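You operate a simulated robot arm through the tools that you are given. There is no shell and no other tool. Be economical: measure what you need, move in short steps, check, and stop when the job is done.

The job below is to be done with a simulated robot arm. You get a single attempt, and the scene is never put back.

JOB
Fetch the rag from the parts bin and set it on the brown oil paper.

Only the result counts: the job must be done as asked and must still hold three seconds after the hand-in. Knocking over, shifting, dropping, spilling or breaking anything else fails it.

ROBOT AND FRAMES
A 7-joint arm with a two-finger parallel gripper, fixed in place. Base frame: the origin is at the foot of the arm, x ahead of it, y to its left, z up; the work surface is at about z = 0. Lengths are in mm, angles in rad, forces in N, time in s.
With the tool pointing down near the work surface it reaches from about 240 to 620 mm from the base axis. Its first joint turns from -1.152 to 1.152 rad. Payload 2.6 kg.
Tool frame: the origin (TCP) lies between the finger pads and is the grasp point; the fingertips stand 30 mm ahead of it; z points along the fingers, y is the line along which they close. The gripper opens to 94 mm. The fingers are 28 mm wide and 10 mm thick; the gripper's body (50 by 96 mm) begins 55 mm behind the TCP.
Orientation is that of the tool frame in the base frame, as [roll, pitch, yaw] about the fixed x, y, z axes, in that order (R = Rz(yaw) Ry(pitch) Rx(roll)). With the fingers straight down and closing along the base's y, the tool's x points along the base's -x, its y along +y and its z along -z.

CONTROLS
- The arm moves only by the tool apply_moves. Its argument "motion" is a list of rows, each a list of 7 numbers: the closure, from 0 (fully open) to 1 (shut), then the shift along the tool's x, y, z in units of 400 mm (1.0 is 400 mm), then the turn, a rotation vector about the tool's x, y, z in units of 45 degrees (1.0 is 45 degrees). In form: [[hand, tx, ty, tz, rx, ry, rz], ...]. A call has 1 to 8 rows; each row is the pose to reach, as a shift and turn from the pose commanded when the call began, along the tool's axes at that moment. A call with a number of a shift or a turn outside -1 to 1 is refused whole. Each row takes 0.2 s and may step no farther than 50 mm and 0.15 rad from the row before; otherwise, or with a gripper value out of range, the whole call is refused. A pose out of reach is approached as far as the arm can. The call stops where the force on the tool passes 40 N (or 10 N more than at its start, if that is more) or the arm is blocked; 0.2 s more then pass. The fingers move at their own pace (about 72 mm/s each) and stop on an object; they squeeze with about 21 N. The grip force told is the motor's: it shows also when the fingers shut on nothing. Time passes only in rows, and 0.2 s behind the last, so rows that repeat a pose let the fingers close. The reply holds the time, the measured pose of the TCP, the force on the tool along the base axes, the opening and the grip force, in the units named above and with some noise, and new pictures: "pictures" is both (left out), scene, wrist or none.
- Cameras (640 x 400 px; columns grow to the right, rows downward): "scene" is fixed at [36.7, 439.9, 552.7]; the picture's right is [-0.72, -0.69, 0.00], its down [-0.47, 0.49, -0.73] and it looks along [0.51, -0.53, -0.68] (base axes); focal length 322 px, centre (320, 200). "wrist" rides on the gripper at [-37, 0, -58] in the tool frame; the picture's right is [0.00, -1.00, 0.00], its down [0.97, 0.00, -0.24] and it looks along [0.24, 0.00, 0.97] (tool axes); focal length 218 px, centre (320, 200). There is no depth. A picture from a camera that has moved, and an enlarged one, comes with that camera's place and axes in the base frame and with its lens.
- zoom(camera, box): a new picture of the part [left, top, right, bottom] of that camera's present view, enlarged. The clock stands still meanwhile.
- finish_job(): hands the job in; it is judged then, once.

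Work in short steps. Places have to be worked out from the pictures, the camera data and where the tool is seen: move nearer, look again, correct. Check each grasp and each placing, and mend what went wrong. You have 90 turns and 150 pictures in all, those below and enlarged ones among them. Open the gripper and draw the arm clear of the work before you hand the job in, unless the task says otherwise; then end with one line.

The tools are called after ">>>" by a JSON object that holds its "op" and its "data". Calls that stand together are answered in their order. apply_moves: Moves the arm, as the interface text tells. Its arguments: {"type":"object","properties":{"motion":{"type":"array","items":{"type":"array","items":{"type":"number"}}},"pictures":{"type":"string","enum":["both","scene","wrist","none"]}},"required":["motion"]} The other tools are called the same way: zoom (camera, box) takes an enlarged picture of a part of a camera's view; finish_job () hands the job in.

At the start:

```text
clock: 0.0
tool_pos: [323.4, -74.1, 253.1]
ee_rot: [-3.141, -0.001, 3.142]
contact_force: [-0.8, 0.0, 0.0]
width: 93.9
finger_force: 0.1
```

scene: 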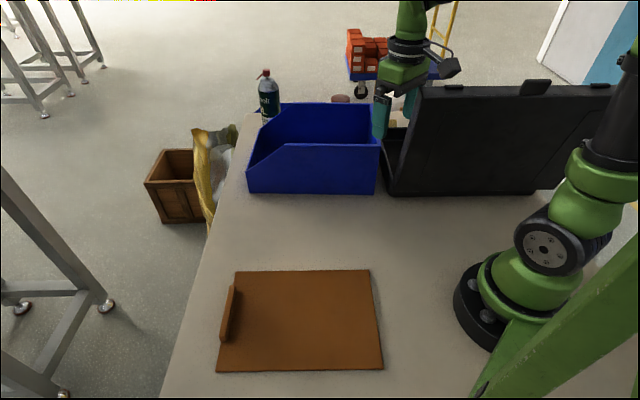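
wrist: 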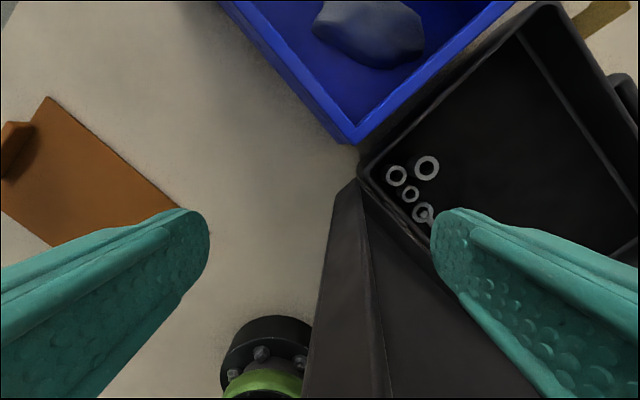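

The rag (grey) seems to lie in the blue bin near (480,-130). I raise first, then move above it to look.

>>> {"op": "apply_moves", "data": {"motion": [[0, 0, 0, -0.12, 0, 0, 0], [0, 0, 0, -0.2, 0, 0, 0], [0, -0.1, 0, -0.2, 0, 0, 0], [0, -0.2, 0, -0.2, 0, 0, 0], [0, -0.25, -0.05, -0.2, 0, 0, 0], [0, -0.25, -0.05, -0.2, 0, 0, 0]]}}

```text
clock: 1.4
tool_pos: [424.2, -90.9, 334.6]
ee_rot: [-3.141, 0.001, 3.141]
contact_force: [-0.5, 0.2, 0.8]
width: 94.0
finger_force: 0.1
camera wrist: at [461.2, -91.7, 392.8], right [0.0, -1.0, 0.0], down [-0.97, 0.0, 0.24], along [-0.24, 0.0, -0.97], focal length 218 px, centre (320, 200)
```

scene: 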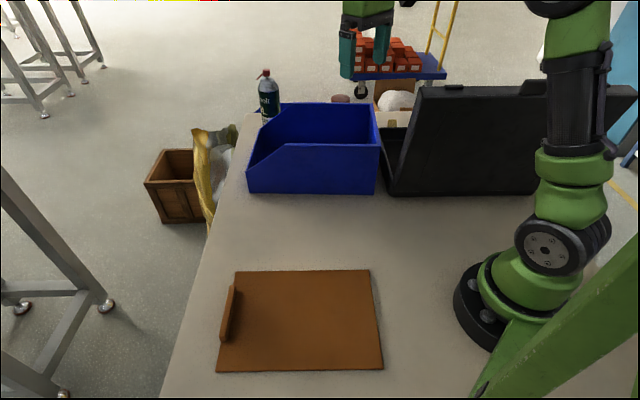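
wrist: 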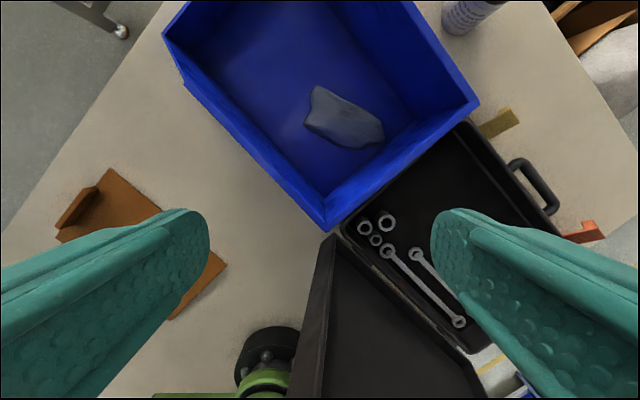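

Rag is about (502,-132) on the bin floor, bin rim roughly z=150. I turn the hand so it closes across the rag and parallel to the bin's short side, and move above it.

>>> {"op": "apply_moves", "data": {"motion": [[0, -0.04, -0.02, 0, 0, 0, -0.18], [0, -0.08, -0.04, 0, 0, 0, -0.36], [0, -0.11, -0.06, 0, 0, 0, -0.54], [0, -0.14, -0.08, 0, 0, 0, -0.72], [0, -0.17, -0.1, 0, 0, 0, -0.88], [0, -0.19, -0.1, 0, 0, 0, -0.95], [0, -0.19, -0.1, 0, 0, 0, -0.95]]}}

```text
clock: 3.0
tool_pos: [500.3, -134.8, 332.6]
ee_rot: [-3.141, 0.002, -2.393]
contact_force: [-0.5, 0.1, 0.1]
width: 93.6
finger_force: 0.0
camera wrist: at [526.6, -109.7, 391.2], right [0.68, -0.73, 0.0], down [-0.71, -0.66, 0.24], along [-0.18, -0.16, -0.97], focal length 218 px, centre (320, 200)
```

scene: 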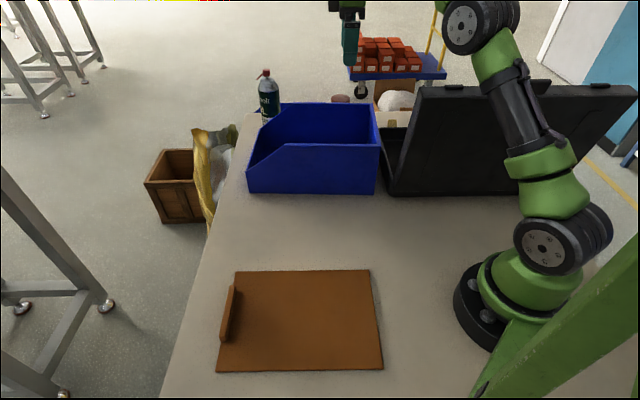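
wrist: 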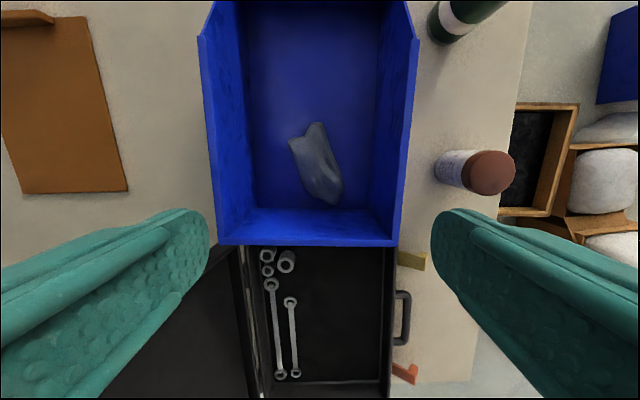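

Rag centre comes out at about (501,-128), long axis tilted ~20° in the view. I align the yaw and come down to just above the rim.

>>> {"op": "apply_moves", "data": {"motion": [[0, -0.006, 0.005, 0.08, 0, 0, -0.15], [0, -0.012, 0.009, 0.16, 0, 0, -0.3], [0, -0.012, 0.009, 0.25, 0, 0, -0.44], [0, -0.012, 0.009, 0.32, 0, 0, -0.44], [0, -0.012, 0.009, 0.32, 0, 0, -0.44]]}}

```text
clock: 4.2
tool_pos: [500.8, -129.1, 205.8]
ee_rot: [-3.141, -0.001, -2.049]
contact_force: [0.1, 0.5, 0.0]
width: 94.1
finger_force: 0.0
camera wrist: at [518.1, -96.0, 263.8], right [0.89, -0.46, 0.0], down [-0.45, -0.86, 0.24], along [-0.11, -0.21, -0.97], focal length 218 px, centre (320, 200)
```

scene: 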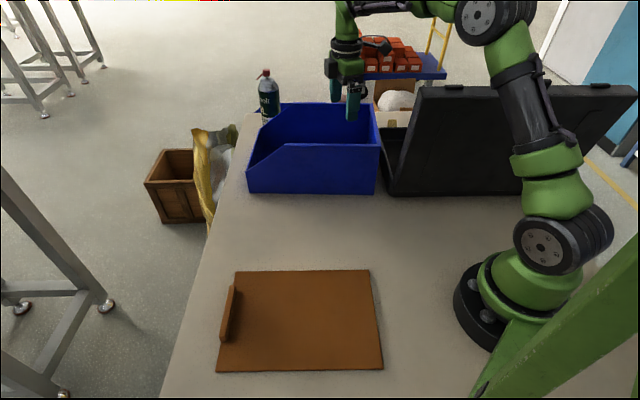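
wrist: 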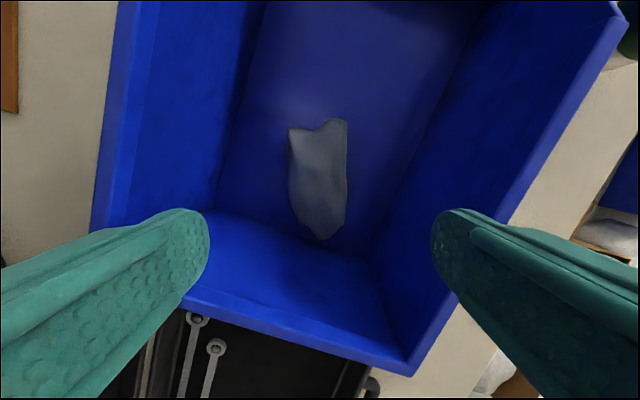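

Aligned; rag is ~66 mm wide beneath the hand. I descend into the bin partway and look again.

>>> {"op": "apply_moves", "data": {"motion": [[0.06, 0, 0.005, 0.1, 0, 0, 0], [0.06, 0, 0.008, 0.2, 0, 0, 0], [0.06, 0, 0.008, 0.28, 0, 0, 0], [0.06, 0, 0.008, 0.34, 0, 0, 0], [0.06, 0, 0.008, 0.34, 0, 0, 0]]}}

```text
clock: 5.4
tool_pos: [500.3, -129.2, 70.6]
ee_rot: [3.141, -0.001, -2.05]
contact_force: [0.6, 0.3, -0.5]
width: 88.6
finger_force: 0.1
camera wrist: at [516.6, -96.9, 128.5], right [0.89, -0.46, 0.0], down [-0.45, -0.86, 0.24], along [-0.11, -0.21, -0.97], focal length 218 px, centre (320, 200)
```

scene: 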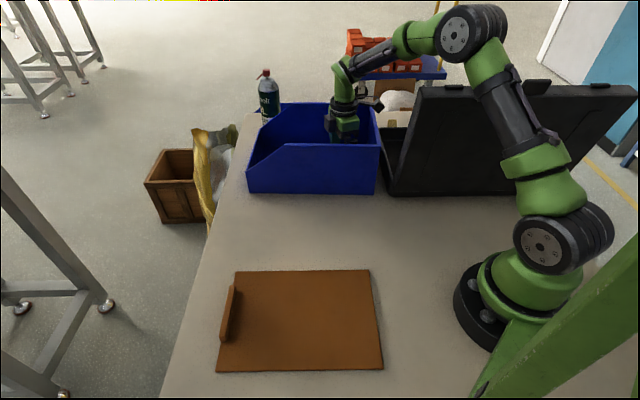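
wrist: 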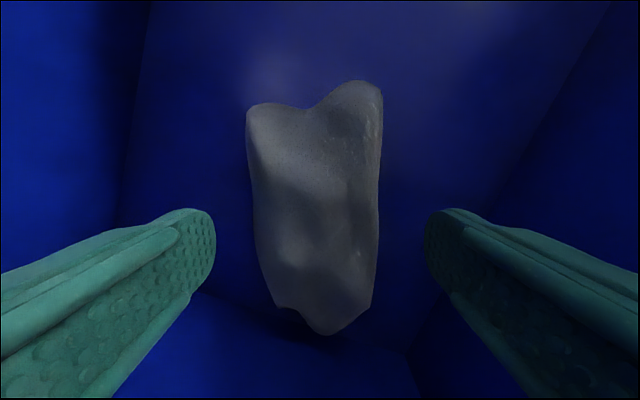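

The rag is well centred between the fingers, tips at about z=40. I lower in small steps to about tip z≈10.

>>> {"op": "apply_moves", "data": {"motion": [[0.06, -0.01, 0, 0.03, 0, 0, 0], [0.06, -0.01, 0, 0.05, 0, 0, 0], [0.06, -0.01, 0, 0.065, 0, 0, 0], [0.06, -0.01, 0, 0.075, 0, 0, 0]], "pictures": "wrist"}}

```text
clock: 6.2
tool_pos: [504.2, -125.6, 52.6]
ee_rot: [-3.129, -0.002, -2.057]
contact_force: [-3.0, 0.1, 4.7]
width: 88.4
finger_force: 0.1
stopped in row 3: the force on the tool passed its limit (the readings are from after the stop); the commanded pose is now the measured one
camera wrist: at [520.0, -94.4, 112.4], right [0.88, -0.47, 0.01], down [-0.46, -0.86, 0.24], along [-0.1, -0.22, -0.97], focal length 218 px, centre (320, 200)
```

wrist: 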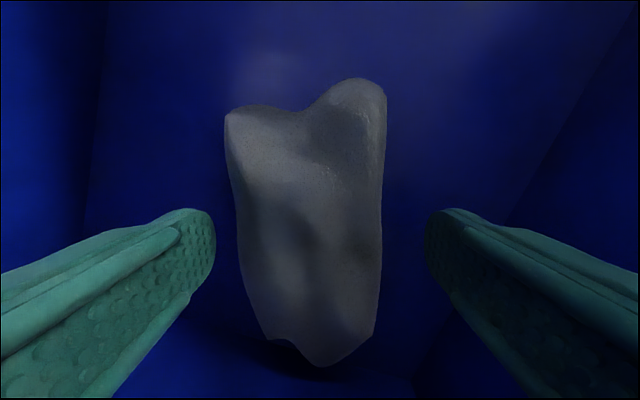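

Contact at tip height ≈22 mm. I check where it touches before closing.

>>> {"op": "zoom", "data": {"camera": "scene", "box": [240, 60, 440, 200]}}

>>> {"op": "zoom", "data": {"camera": "wrist", "box": [160, 60, 480, 400]}}

```text
2.86 times, centred on (340, 130) of scene
camera zoom: at [36.7, 439.9, 552.7], right [-0.72, -0.69, 0.0], down [-0.47, 0.49, -0.73], along [0.51, -0.53, -0.68], focal length 921 px, centre (263, 400)
```

zoom: 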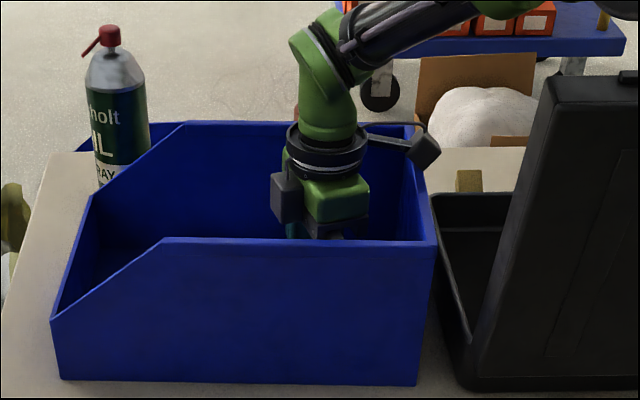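

```text
1.18 times, centred on (320, 230) of wrist
camera zoom: at [520.0, -94.4, 112.4], right [0.88, -0.47, 0.01], down [-0.46, -0.86, 0.24], along [-0.1, -0.22, -0.97], focal length 257 px, centre (320, 165)
```

zoom: 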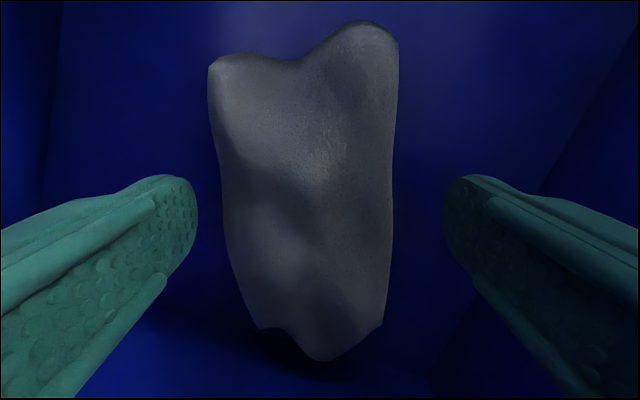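

The dark box on the wrist's +x side likely landed on the bin's short-wall rim. I lift slightly, shift ~24 mm away from that wall along the rag, and lower again.

>>> {"op": "apply_moves", "data": {"motion": [[0.06, 0, 0, -0.04, 0, 0, 0], [0.06, -0.03, 0, -0.04, 0, 0, 0], [0.06, -0.06, 0, -0.04, 0, 0, 0], [0.06, -0.06, 0, -0.04, 0, 0, 0]]}}

```text
clock: 7.2
tool_pos: [514.3, -106.4, 68.3]
ee_rot: [-3.129, -0.003, -2.056]
contact_force: [-0.6, -0.1, 0.7]
width: 88.2
finger_force: 0.0
camera wrist: at [530.0, -72.8, 127.3], right [0.88, -0.47, 0.01], down [-0.46, -0.86, 0.24], along [-0.1, -0.22, -0.97], focal length 218 px, centre (320, 200)
```

scene: 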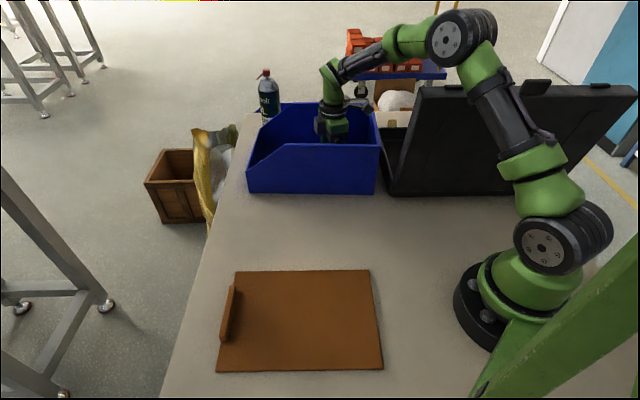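
wrist: 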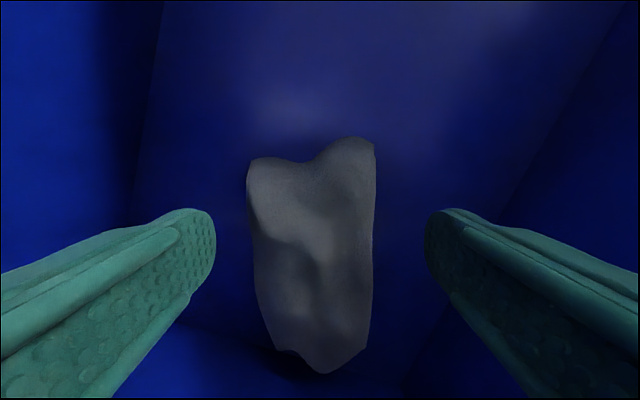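

Clear of the rim now and the fingers still straddle the rag. Lower again in small steps.

>>> {"op": "apply_moves", "data": {"motion": [[0.06, 0, 0, 0.03, 0, 0, 0], [0.06, 0, 0, 0.045, 0, 0, 0], [0.06, 0, 0, 0.055, 0, 0, 0], [0.06, 0, 0, 0.065, 0, 0, 0], [0.06, 0, 0, 0.072, 0, 0, 0]]}}

```text
clock: 8.3
tool_pos: [513.5, -104.7, 39.2]
ee_rot: [-3.13, -0.003, -2.058]
contact_force: [0.0, 0.1, -0.2]
width: 88.4
finger_force: 0.1
camera wrist: at [530.6, -73.2, 98.1], right [0.88, -0.47, 0.01], down [-0.46, -0.86, 0.24], along [-0.1, -0.22, -0.97], focal length 218 px, centre (320, 200)
```

scene: 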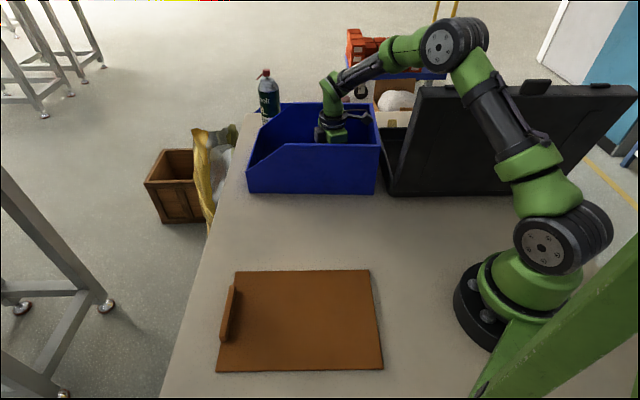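
wrist: 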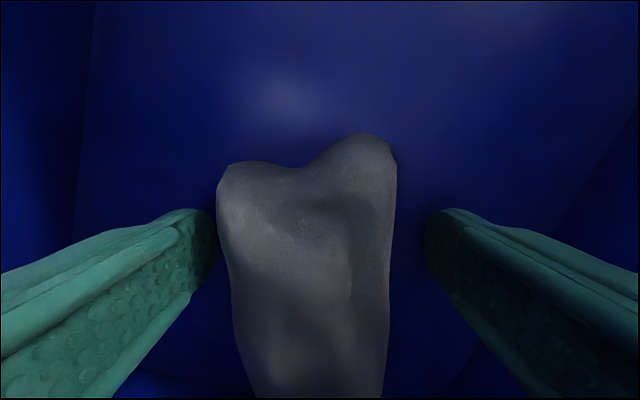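

Tips are now about z=9 with no contact, and the rag lies between the fingers. I close.

>>> {"op": "apply_moves", "data": {"motion": [[0.3, 0, 0, 0, 0, 0, 0], [0.6, 0, 0, 0, 0, 0, 0], [1, 0, 0, 0, 0, 0, 0], [1, 0, 0, 0, 0, 0, 0], [1, 0, 0, 0, 0, 0, 0]], "pictures": "wrist"}}

```text
clock: 9.6
tool_pos: [515.2, -106.6, 39.5]
ee_rot: [-3.129, -0.002, -2.056]
contact_force: [0.1, -0.3, 0.0]
width: 67.3
finger_force: 21.2
camera wrist: at [530.7, -73.2, 98.2], right [0.88, -0.47, 0.01], down [-0.46, -0.86, 0.24], along [-0.1, -0.22, -0.97], focal length 218 px, centre (320, 200)
```

wrist: 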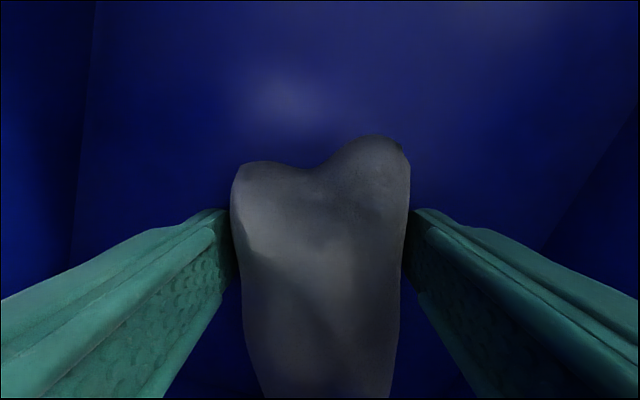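

Gripping firmly at 67 mm. I lift slowly and check.

>>> {"op": "apply_moves", "data": {"motion": [[1, 0, 0, -0.03, 0, 0, 0], [1, 0, 0, -0.07, 0, 0, 0], [1, 0, 0, -0.12, 0, 0, 0], [1, 0, 0, -0.18, 0, 0, 0], [1, 0, 0, -0.25, 0, 0, 0]]}}

```text
clock: 10.8
tool_pos: [513.1, -104.8, 139.9]
ee_rot: [-3.13, -0.001, -2.055]
contact_force: [0.1, 0.0, 0.3]
width: 0.0
finger_force: 21.4
camera wrist: at [528.6, -71.8, 199.3], right [0.88, -0.47, 0.01], down [-0.46, -0.86, 0.24], along [-0.1, -0.22, -0.97], focal length 218 px, centre (320, 200)
```

scene: 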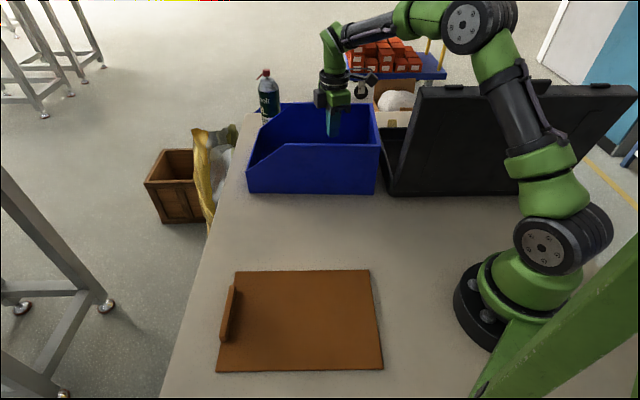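
wrist: 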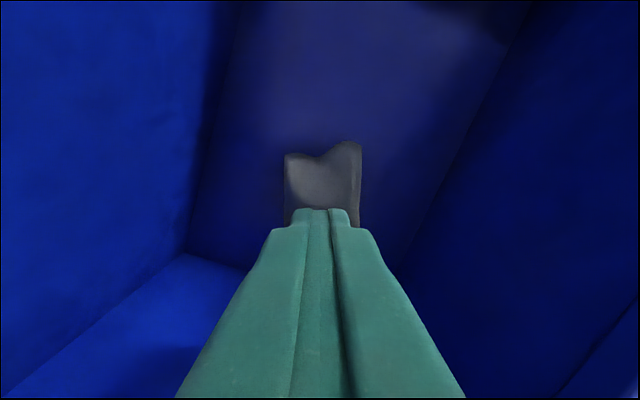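

It slipped out on the lift; the rag is still on the bin floor. I open and look again before regrasping deeper.

>>> {"op": "apply_moves", "data": {"motion": [[0.5, 0, 0, 0, 0, 0, 0], [0.06, 0, 0, 0, 0, 0, 0], [0.06, 0, 0, 0, 0, 0, 0], [0.06, 0, 0, 0, 0, 0, 0]], "pictures": "wrist"}}

```text
clock: 11.8
tool_pos: [512.7, -104.8, 140.9]
ee_rot: [-3.131, 0.0, -2.056]
contact_force: [-0.6, -1.9, -0.6]
width: 88.5
finger_force: 0.0
camera wrist: at [528.8, -71.9, 199.1], right [0.88, -0.47, 0.01], down [-0.46, -0.86, 0.24], along [-0.1, -0.22, -0.97], focal length 218 px, centre (320, 200)
```

wrist: 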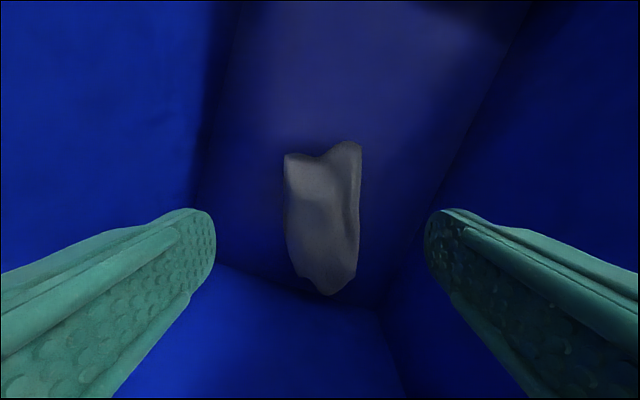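

Rag at about (498,-135). I descend deeper to nearly touch the floor, clamp, and drag it away from the short wall so that I can regrasp it at its middle.

>>> {"op": "apply_moves", "data": {"motion": [[0.06, 0, 0, 0.1, 0, 0, 0], [0.06, 0, 0, 0.18, 0, 0, 0], [0.06, 0, 0, 0.24, 0, 0, 0], [0.06, 0, 0, 0.255, 0, 0, 0], [0.06, 0, 0, 0.262, 0, 0, 0], [0.06, 0, 0, 0.267, 0, 0, 0], [0.06, 0, 0, 0.272, 0, 0, 0]], "pictures": "none"}}

>>> {"op": "apply_moves", "data": {"motion": [[0.4, 0, 0, 0, 0, 0, 0], [1, 0, 0, 0, 0, 0, 0], [1, 0, 0, 0, 0, 0, 0], [1, 0, 0, 0, 0, 0, 0]], "pictures": "wrist"}}

```text
clock: 13.3
tool_pos: [516.2, -108.6, 37.3]
ee_rot: [-3.122, -0.001, -2.058]
contact_force: [-2.1, 0.2, 4.3]
width: 89.6
finger_force: 1.4
stopped in row 7: the force on the tool passed its limit (the readings are from after the stop); the commanded pose is now the measured one
```

```text
clock: 14.3
tool_pos: [515.6, -108.5, 36.8]
ee_rot: [-3.122, -0.001, -2.058]
contact_force: [-0.4, 1.4, 5.9]
width: 68.6
finger_force: 21.0
camera wrist: at [531.8, -75.4, 95.5], right [0.88, -0.47, 0.02], down [-0.46, -0.86, 0.24], along [-0.1, -0.22, -0.97], focal length 218 px, centre (320, 200)
```

wrist: 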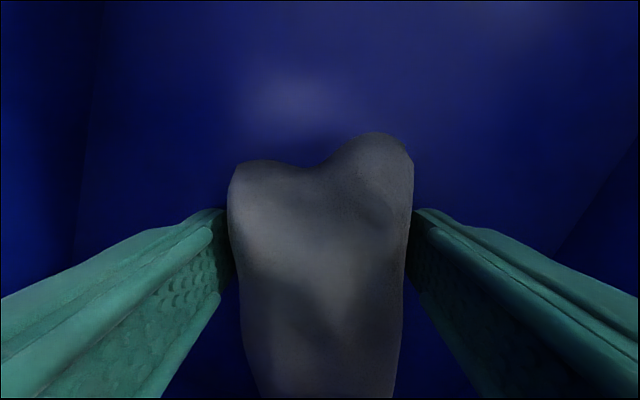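

Clamped at floor level. Now drag ~44 mm along the tool's -x, with the tips barely off the floor.

>>> {"op": "apply_moves", "data": {"motion": [[1, -0.015, 0, -0.005, 0, 0, 0], [1, -0.04, 0, -0.006, 0, 0, 0], [1, -0.065, 0, -0.006, 0, 0, 0], [1, -0.09, 0, -0.006, 0, 0, 0], [1, -0.11, 0, -0.006, 0, 0, 0], [1, -0.11, 0, -0.006, 0, 0, 0]]}}

```text
clock: 15.7
tool_pos: [535.5, -70.0, 38.6]
ee_rot: [-3.124, -0.003, -2.056]
contact_force: [-0.1, 0.4, -0.3]
width: 68.3
finger_force: 21.1
camera wrist: at [551.8, -36.0, 97.0], right [0.88, -0.47, 0.02], down [-0.46, -0.85, 0.24], along [-0.1, -0.22, -0.97], focal length 218 px, centre (320, 200)
```

scene: 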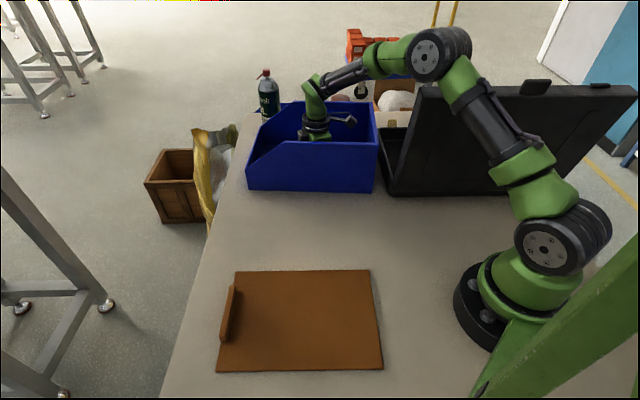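
wrist: 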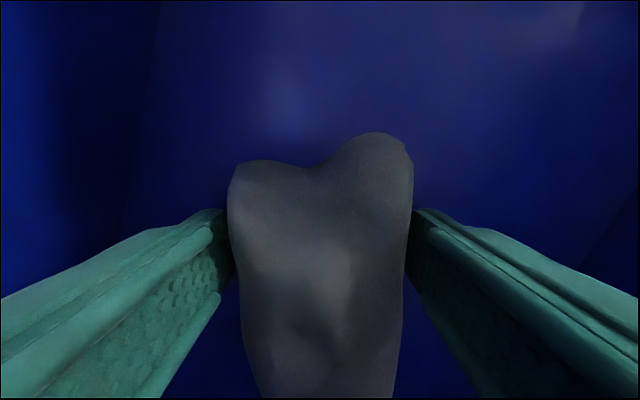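

The bin may look slightly moved; I check with the same enlarged box as before.

>>> {"op": "zoom", "data": {"camera": "scene", "box": [240, 60, 440, 200]}}

```text
2.86 times, centred on (340, 130) of scene
camera zoom: at [36.7, 439.9, 552.7], right [-0.72, -0.69, 0.0], down [-0.47, 0.49, -0.73], along [0.51, -0.53, -0.68], focal length 921 px, centre (263, 400)
```

zoom: 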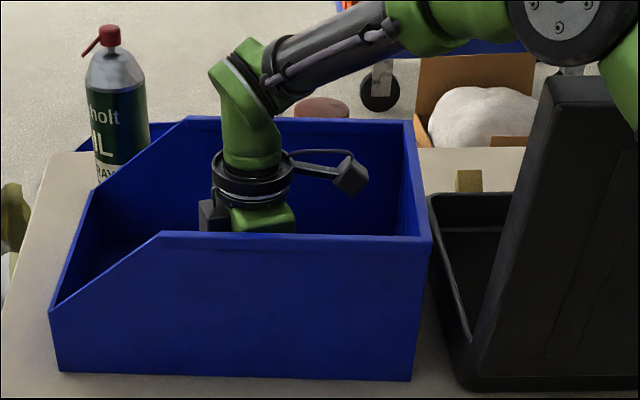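

The bin has shifted roughly 8–10 mm (+x side), probably nudged by a finger; I'll restore it after. Now open only a little, slide 30 mm to the rag's middle, and correct the small roll.

>>> {"op": "apply_moves", "data": {"motion": [[0.16, 0, 0, 0, 0, 0, 0], [0.16, 0, 0, 0, 0, 0, 0], [0.16, 0.025, 0, 0, -0.012, 0, 0], [0.16, 0.05, 0, 0, -0.023, 0, 0], [0.16, 0.075, 0, 0, -0.023, 0, 0], [0.16, 0.075, 0, 0, -0.023, 0, 0]]}}

>>> {"op": "zoom", "data": {"camera": "scene", "box": [240, 60, 440, 200]}}

```text
clock: 17.1
tool_pos: [521.6, -96.5, 38.6]
ee_rot: [-3.14, -0.002, -2.056]
contact_force: [0.8, 0.0, 0.0]
width: 79.1
finger_force: 0.1
camera wrist: at [538.6, -63.7, 97.5], right [0.88, -0.47, 0.0], down [-0.45, -0.86, 0.24], along [-0.11, -0.21, -0.97], focal length 218 px, centre (320, 200)
```

scene: 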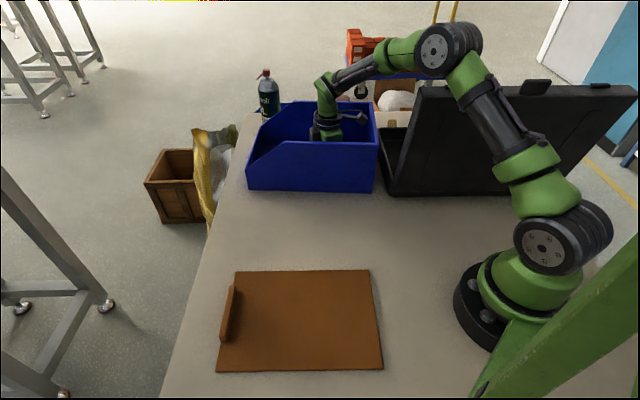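
wrist: 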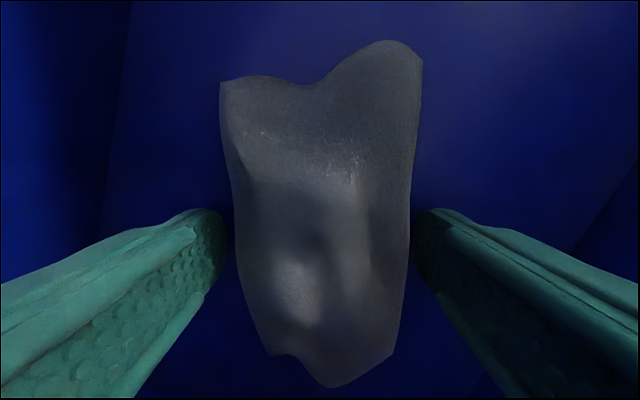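

```text
2.86 times, centred on (340, 130) of scene
camera zoom: at [36.7, 439.9, 552.7], right [-0.72, -0.69, 0.0], down [-0.47, 0.49, -0.73], along [0.51, -0.53, -0.68], focal length 921 px, centre (263, 400)
```

zoom: 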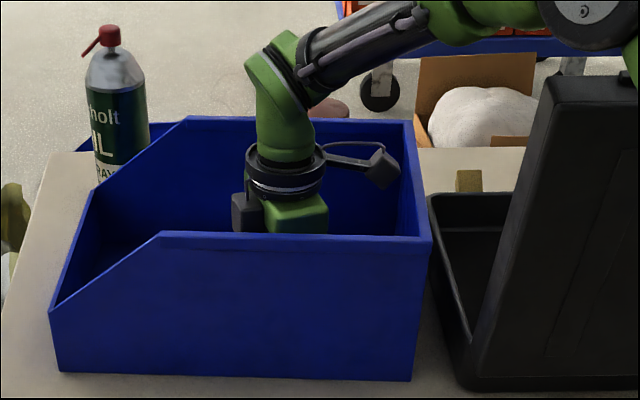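

Rag is now centred in the grip and the bin stayed put. Close and lift gently.

>>> {"op": "apply_moves", "data": {"motion": [[0.5, 0, 0, 0, 0, 0, 0], [1, 0, 0, 0, 0, 0, 0], [1, 0, 0, 0, 0, 0, 0], [1, 0, 0, 0, 0, 0, 0], [1, 0, 0, -0.01, 0, 0, 0], [1, 0, 0, -0.025, 0, 0, 0], [1, 0, 0, -0.04, 0, 0, 0], [1, 0, 0, -0.06, 0, 0, 0]]}}

>>> {"op": "zoom", "data": {"camera": "scene", "box": [240, 60, 440, 200]}}

```text
clock: 18.9
tool_pos: [523.6, -96.2, 61.9]
ee_rot: [-3.139, 0.0, -2.059]
contact_force: [-0.2, -0.4, -1.1]
width: 69.2
finger_force: 20.8
camera wrist: at [539.7, -63.3, 119.9], right [0.88, -0.47, 0.0], down [-0.45, -0.86, 0.24], along [-0.11, -0.21, -0.97], focal length 218 px, centre (320, 200)
```

scene: 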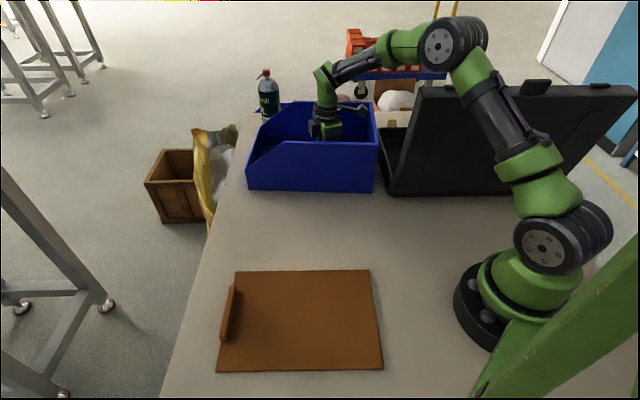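
wrist: 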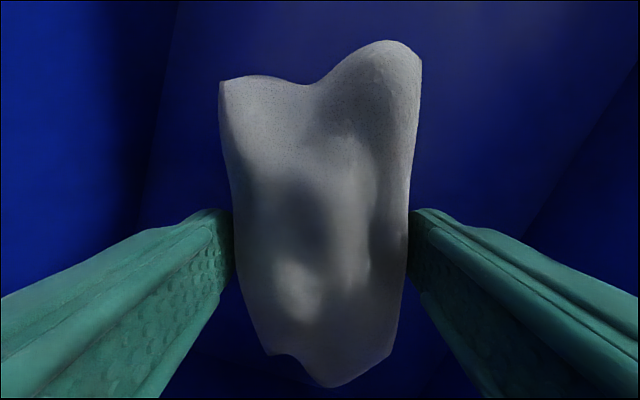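

```text
2.86 times, centred on (340, 130) of scene
camera zoom: at [36.7, 439.9, 552.7], right [-0.72, -0.69, 0.0], down [-0.47, 0.49, -0.73], along [0.51, -0.53, -0.68], focal length 921 px, centre (263, 400)
```

zoom: 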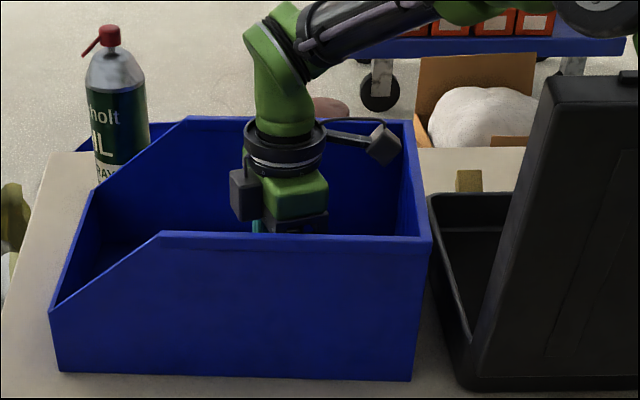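

The rag is lifted and steady. Keep raising until well clear of the rim.

>>> {"op": "apply_moves", "data": {"motion": [[1, 0, 0, -0.05, 0, 0, 0], [1, 0, 0, -0.11, 0, 0, 0], [1, 0, 0, -0.18, 0, 0, 0], [1, 0, 0, -0.26, 0, 0, 0], [1, 0, 0, -0.34, 0, 0, 0], [1, 0, 0, -0.42, 0, 0, 0], [1, 0, 0, -0.45, 0, 0, 0], [1, 0, 0, -0.45, 0, 0, 0]]}}

```text
clock: 20.7
tool_pos: [520.1, -96.2, 241.5]
ee_rot: [-3.14, -0.002, -2.058]
contact_force: [0.0, 0.1, -0.1]
width: 68.7
finger_force: 20.6
camera wrist: at [537.8, -62.9, 300.4], right [0.88, -0.47, 0.0], down [-0.45, -0.86, 0.24], along [-0.11, -0.21, -0.97], focal length 218 px, centre (320, 200)
```

scene: 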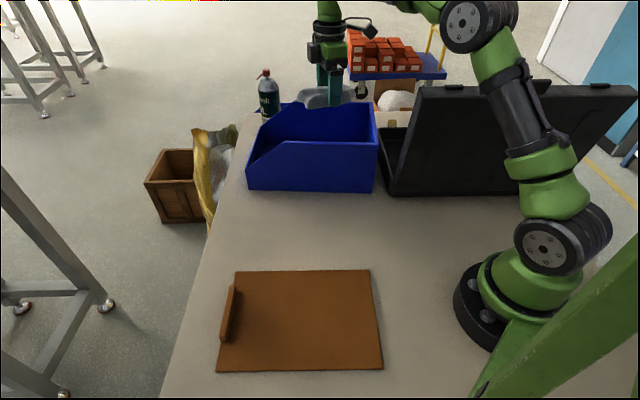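
wrist: 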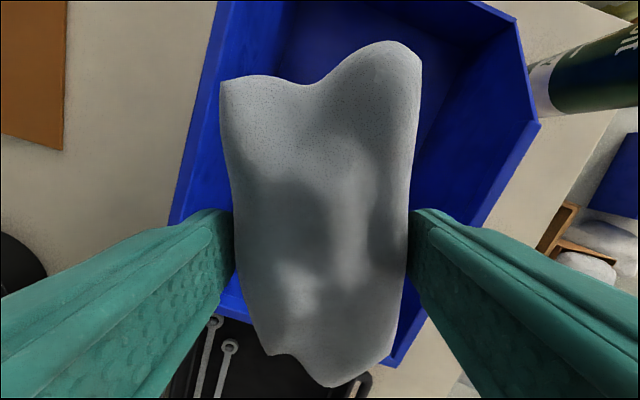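

Rag is held securely and clear. I carry it toward the brown paper, centre about (258,248), at constant height.

>>> {"op": "apply_moves", "data": {"motion": [[1, -0.022, 0.049, 0, 0, 0, 0], [1, -0.066, 0.147, 0, 0, 0, 0], [1, -0.11, 0.246, 0, 0, 0, 0], [1, -0.155, 0.344, 0, 0, 0, 0], [1, -0.2, 0.443, 0, 0, 0, 0], [1, -0.244, 0.541, 0, 0, 0, 0], [1, -0.289, 0.64, 0, 0, 0, 0], [1, -0.31, 0.69, 0, 0, 0, 0]], "pictures": "scene"}}

```text
clock: 22.5
tool_pos: [335.9, 143.7, 240.6]
ee_rot: [-3.14, -0.001, -2.059]
contact_force: [-0.2, 0.6, -0.4]
width: 68.8
finger_force: 20.8
```

scene: 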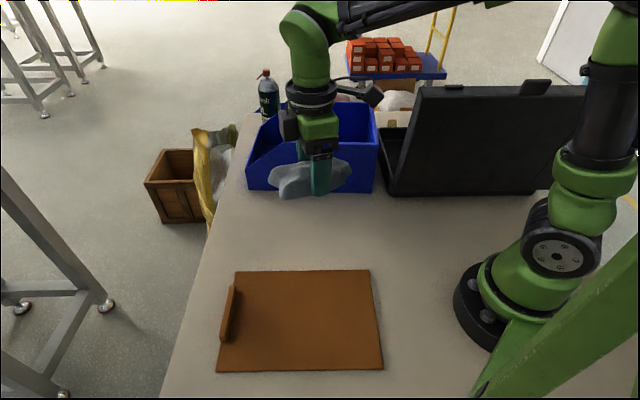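

Still held. Continue to over the paper and lower somewhat.

>>> {"op": "apply_moves", "data": {"motion": [[1, -0.04, 0.087, 0, 0, 0, 0], [1, -0.08, 0.174, 0, 0, 0, 0], [1, -0.12, 0.26, 0.03, 0, 0, 0], [1, -0.134, 0.29, 0.1, 0, 0, 0], [1, -0.134, 0.29, 0.19, 0, 0, 0], [1, -0.134, 0.29, 0.28, 0, 0, 0], [1, -0.134, 0.29, 0.32, 0, 0, 0], [1, -0.134, 0.29, 0.32, 0, 0, 0]]}}

```text
clock: 24.3
tool_pos: [258.8, 243.3, 115.7]
ee_rot: [-3.14, -0.002, -2.058]
contact_force: [-0.4, -0.4, -1.2]
width: 68.5
finger_force: 21.0
camera wrist: at [276.0, 276.1, 173.8], right [0.88, -0.47, 0.0], down [-0.45, -0.86, 0.24], along [-0.11, -0.21, -0.97], focal length 218 px, centre (320, 200)
```

scene: 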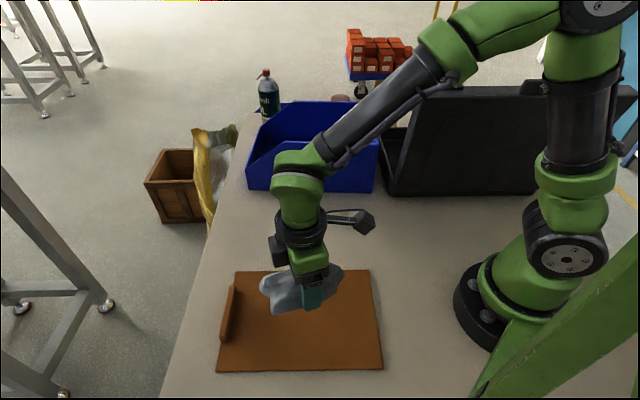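
wrist: 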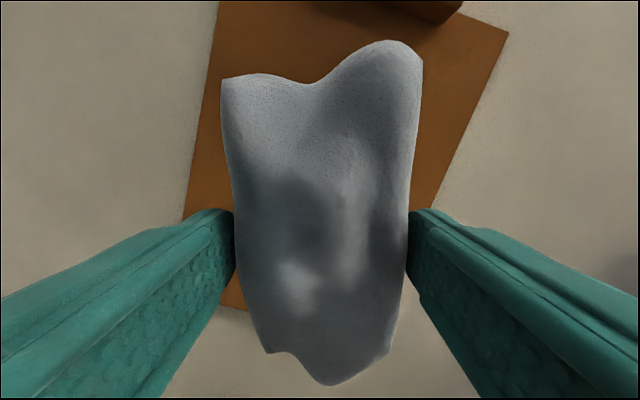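

Well over the paper's middle. Lower gently toward the surface.

>>> {"op": "apply_moves", "data": {"motion": [[1, 0, 0, 0.08, 0, 0, 0], [1, 0, 0, 0.14, 0, 0, 0], [1, 0, 0, 0.175, 0, 0, 0], [1, 0, 0, 0.185, 0, 0, 0], [1, 0, 0, 0.192, 0, 0, 0], [1, 0, 0, 0.198, 0, 0, 0], [1, 0, 0, 0.198, 0, 0, 0]]}}

```text
clock: 26.0
tool_pos: [261.2, 243.7, 36.6]
ee_rot: [-3.138, 0.004, -2.06]
contact_force: [-1.7, -2.8, 10.8]
width: 68.2
finger_force: 20.5
stopped in row 7: the force on the tool passed its limit (the readings are from after the stop); the commanded pose is now the measured one
camera wrist: at [277.4, 276.1, 95.8], right [0.88, -0.47, 0.0], down [-0.46, -0.86, 0.24], along [-0.11, -0.21, -0.97], focal length 218 px, centre (320, 200)
```

scene: 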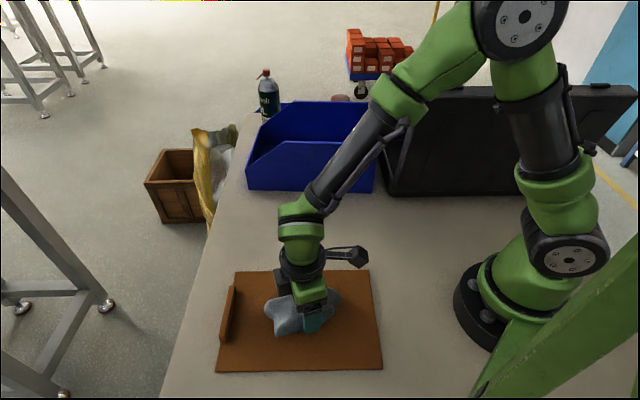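
wrist: 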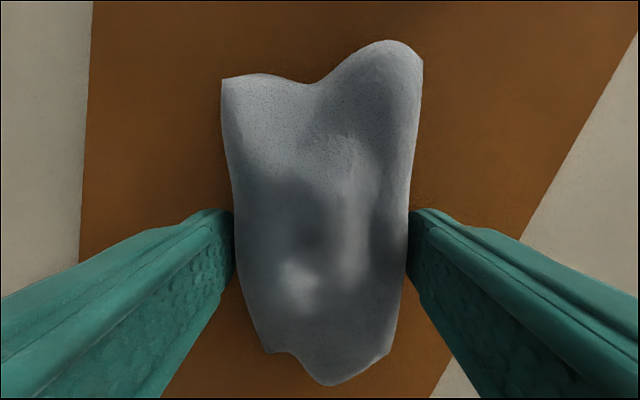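

Rag rests on the paper. Ease the pressure, open partly, then rise straight up.

>>> {"op": "apply_moves", "data": {"motion": [[1, 0, 0, -0.003, 0, 0, 0], [0.5, 0, 0, -0.003, 0, 0, 0], [0.08, 0, 0, -0.003, 0, 0, 0], [0.08, 0, 0, -0.003, 0, 0, 0], [0.08, 0, 0, -0.06, 0, 0, 0], [0.08, 0, 0, -0.15, 0, 0, 0], [0.08, 0, 0, -0.25, 0, 0, 0], [0.08, 0, 0, -0.35, 0, 0, 0]]}}

>>> {"op": "zoom", "data": {"camera": "scene", "box": [240, 60, 440, 200]}}

```text
clock: 27.8
tool_pos: [259.7, 242.5, 179.1]
ee_rot: [-3.138, 0.002, -2.058]
contact_force: [0.3, 0.6, 0.5]
width: 86.5
finger_force: 0.1
camera wrist: at [276.2, 276.2, 237.7], right [0.88, -0.47, 0.0], down [-0.46, -0.86, 0.24], along [-0.11, -0.21, -0.97], focal length 218 px, centre (320, 200)
```

scene: 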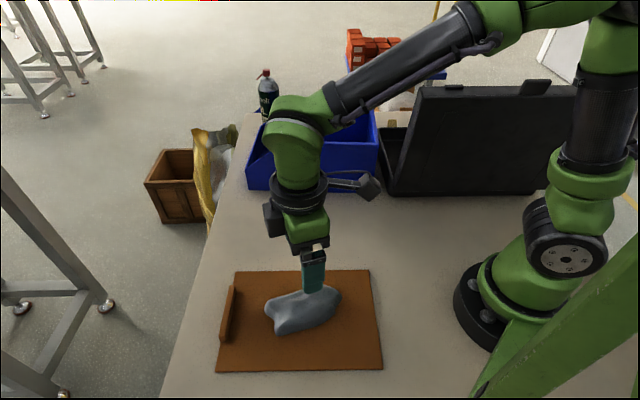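
wrist: 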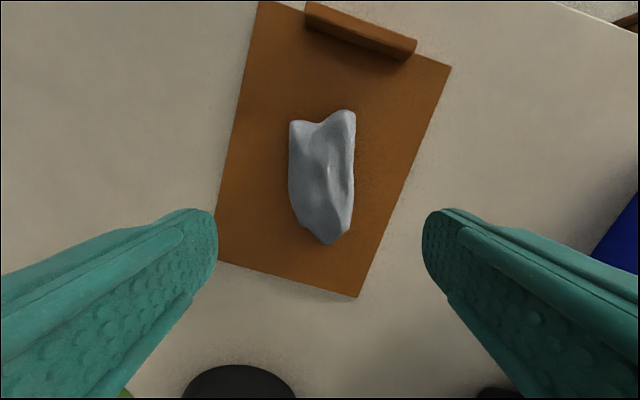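

```text
2.86 times, centred on (340, 130) of scene
camera zoom: at [36.7, 439.9, 552.7], right [-0.72, -0.69, 0.0], down [-0.47, 0.49, -0.73], along [0.51, -0.53, -0.68], focal length 921 px, centre (263, 400)
```

zoom: 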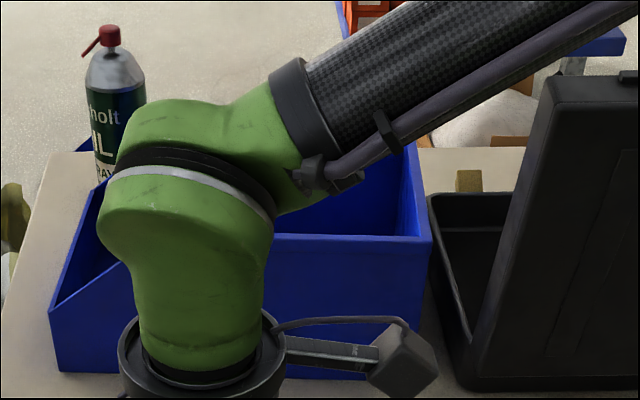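

The rag lies on the paper, and nothing else moved there. The bin is still displaced by ~8–10 mm, so I go back above it (gripper closed) to nudge it gently back from inside its front wall.

>>> {"op": "apply_moves", "data": {"motion": [[0.5, 0, 0, -0.08, 0, 0, 0], [1, 0, 0, -0.17, 0, 0, 0.1], [1, 0.028, -0.105, -0.17, 0, 0, 0.2], [1, 0.056, -0.21, -0.17, 0, 0, 0.3], [1, 0.084, -0.315, -0.17, 0, 0, 0.4], [1, 0.112, -0.42, -0.17, 0, 0, 0.46], [1, 0.14, -0.525, -0.17, 0, 0, 0.46], [1, 0.168, -0.63, -0.17, 0, 0, 0.46]], "pictures": "none"}}

```text
clock: 29.6
tool_pos: [448.6, 64.6, 244.0]
ee_rot: [-3.141, 0.004, -2.421]
contact_force: [0.2, -0.4, 0.4]
width: 0.1
finger_force: 20.8
```

Continue to a spot above the bin's interior, about 60 mm inside the front wall, and look.

>>> {"op": "apply_moves", "data": {"motion": [[1, -0.014, -0.11, 0, 0, 0, 0], [1, -0.028, -0.22, 0, 0, 0, 0], [1, -0.041, -0.32, 0, 0, 0, 0], [1, -0.041, -0.334, 0, 0, 0, 0], [1, -0.041, -0.334, 0, 0, 0, 0]]}}

>>> {"op": "zoom", "data": {"camera": "scene", "box": [240, 60, 440, 200]}}

```text
clock: 30.8
tool_pos: [550.9, -23.2, 242.8]
ee_rot: [-3.14, 0.004, -2.419]
contact_force: [-0.8, 0.2, -0.3]
width: 0.2
finger_force: 21.0
camera wrist: at [577.8, 0.7, 301.4], right [0.66, -0.75, 0.0], down [-0.73, -0.64, 0.24], along [-0.18, -0.16, -0.97], focal length 218 px, centre (320, 200)
```

scene: 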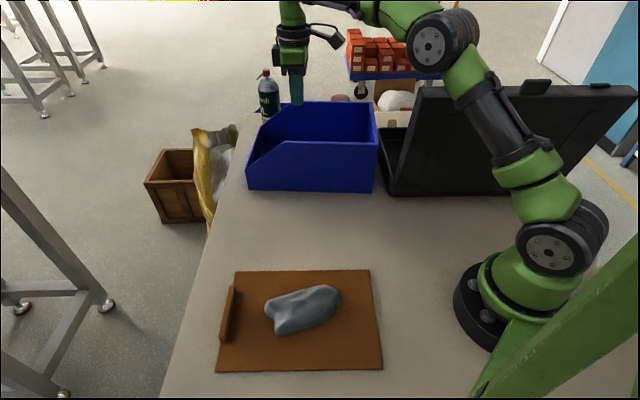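
wrist: 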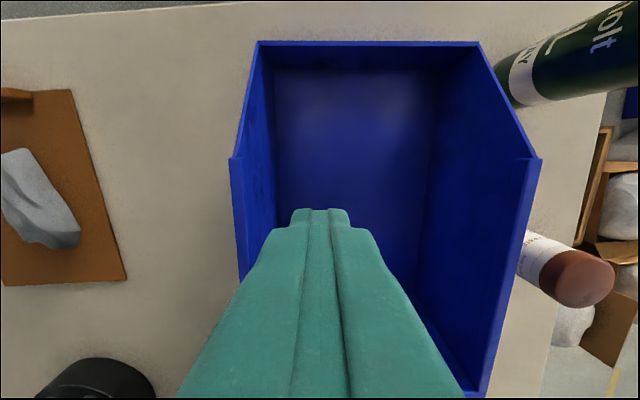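

```text
2.86 times, centred on (340, 130) of scene
camera zoom: at [36.7, 439.9, 552.7], right [-0.72, -0.69, 0.0], down [-0.47, 0.49, -0.73], along [0.51, -0.53, -0.68], focal length 921 px, centre (263, 400)
```

zoom: 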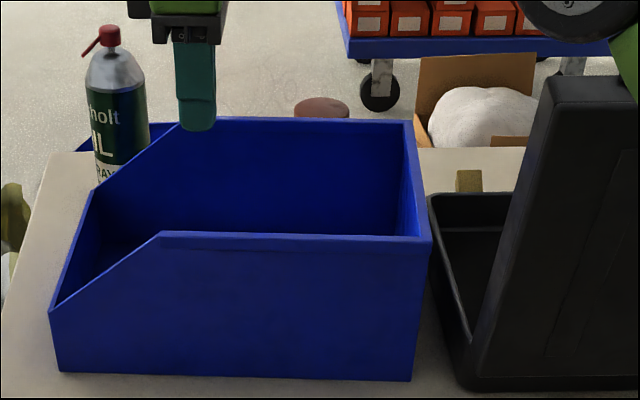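

Bin measured: front wall outer line ≈60 mm from the TCP, walls vertical. I lower so the fingers reach inside while the hand body remains above the rim.

>>> {"op": "apply_moves", "data": {"motion": [[1, 0, 0, 0.1, 0, 0, 0], [1, 0, 0, 0.2, 0, 0, 0], [1, 0, 0, 0.3, 0, 0, 0], [1, 0, 0.02, 0.34, 0, 0, 0], [1, 0, 0.06, 0.34, 0, 0, 0], [1, 0, 0.09, 0.34, 0, 0, 0], [1, 0, 0.09, 0.34, 0, 0, 0]]}}

>>> {"op": "zoom", "data": {"camera": "scene", "box": [240, 60, 440, 200]}}

```text
clock: 32.4
tool_pos: [529.1, 3.0, 109.1]
ee_rot: [-3.14, 0.003, -2.42]
contact_force: [0.5, 0.0, -0.3]
width: 0.0
finger_force: 21.1
camera wrist: at [555.1, 27.5, 168.4], right [0.66, -0.75, 0.0], down [-0.73, -0.64, 0.24], along [-0.18, -0.16, -0.97], focal length 218 px, centre (320, 200)
```

scene: 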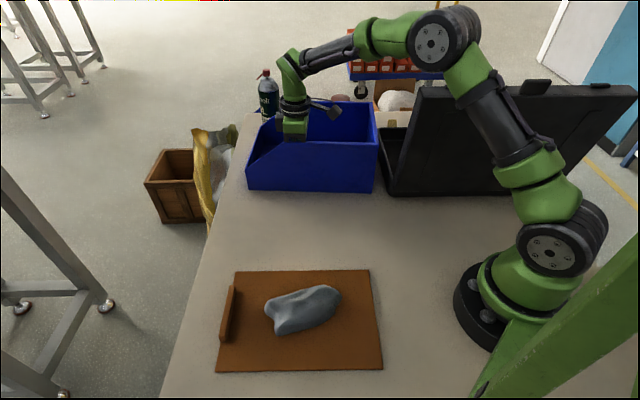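
wrist: 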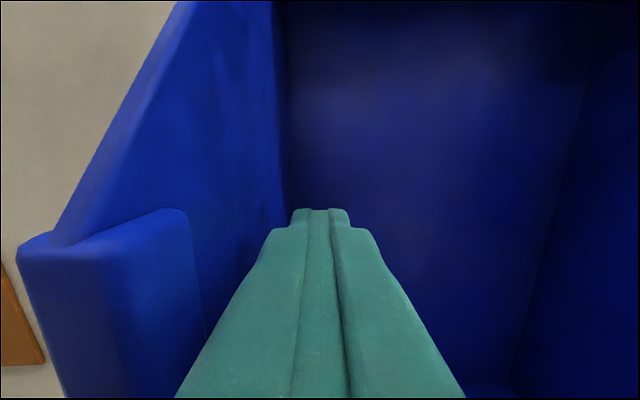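

```text
2.86 times, centred on (340, 130) of scene
camera zoom: at [36.7, 439.9, 552.7], right [-0.72, -0.69, 0.0], down [-0.47, 0.49, -0.73], along [0.51, -0.53, -0.68], focal length 921 px, centre (263, 400)
```

zoom: 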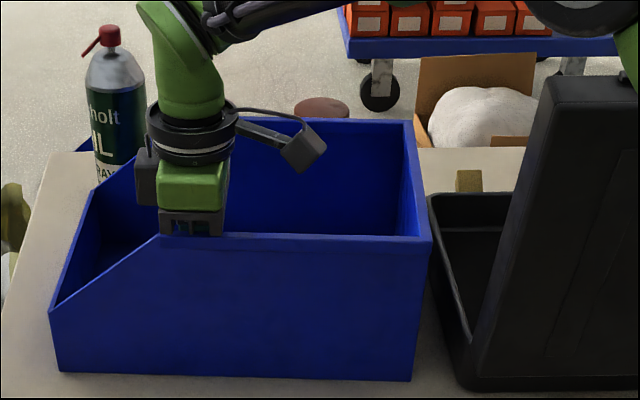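

No contact yet; approaching the wall in small steps.

>>> {"op": "apply_moves", "data": {"motion": [[1, 0, 0.01, 0, 0, 0, 0], [1, 0, 0.018, 0, 0, 0, 0], [1, 0, 0.026, 0, 0, 0, 0], [1, 0, 0.026, 0, 0, 0, 0]], "pictures": "none"}}

>>> {"op": "zoom", "data": {"camera": "scene", "box": [240, 60, 440, 200]}}

```text
clock: 33.4
tool_pos: [521.4, 11.1, 109.4]
ee_rot: [-3.139, 0.004, -2.423]
contact_force: [1.5, -1.5, -0.6]
width: 0.0
finger_force: 20.9
```

```text
2.86 times, centred on (340, 130) of scene
camera zoom: at [36.7, 439.9, 552.7], right [-0.72, -0.69, 0.0], down [-0.47, 0.49, -0.73], along [0.51, -0.53, -0.68], focal length 921 px, centre (263, 400)
```

zoom: 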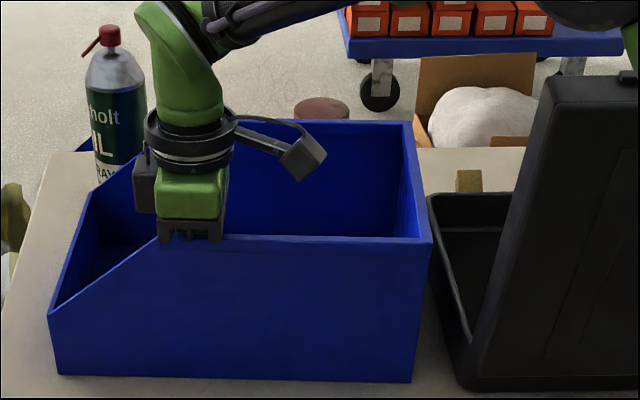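

Contact made and the bin has moved back a few mm. Continue by 4 mm and compare (targets: bottom corners at (62,380) and (417,385)).

>>> {"op": "apply_moves", "data": {"motion": [[1, 0, 0.005, 0, 0, 0, 0], [1, 0, 0.01, 0, 0, 0, 0], [1, 0, 0.01, 0, 0, 0, 0]], "pictures": "none"}}

>>> {"op": "zoom", "data": {"camera": "scene", "box": [240, 60, 440, 200]}}

```text
clock: 34.2
tool_pos: [518.4, 13.3, 108.7]
ee_rot: [-3.138, 0.003, -2.422]
contact_force: [1.8, -0.8, 0.0]
width: 0.2
finger_force: 21.0
```

```text
2.86 times, centred on (340, 130) of scene
camera zoom: at [36.7, 439.9, 552.7], right [-0.72, -0.69, 0.0], down [-0.47, 0.49, -0.73], along [0.51, -0.53, -0.68], focal length 921 px, centre (263, 400)
```

zoom: 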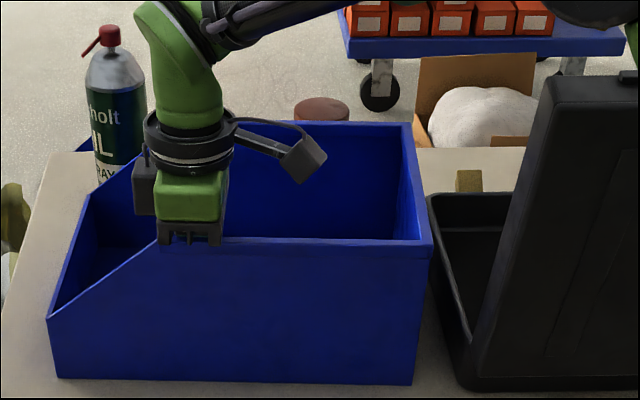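

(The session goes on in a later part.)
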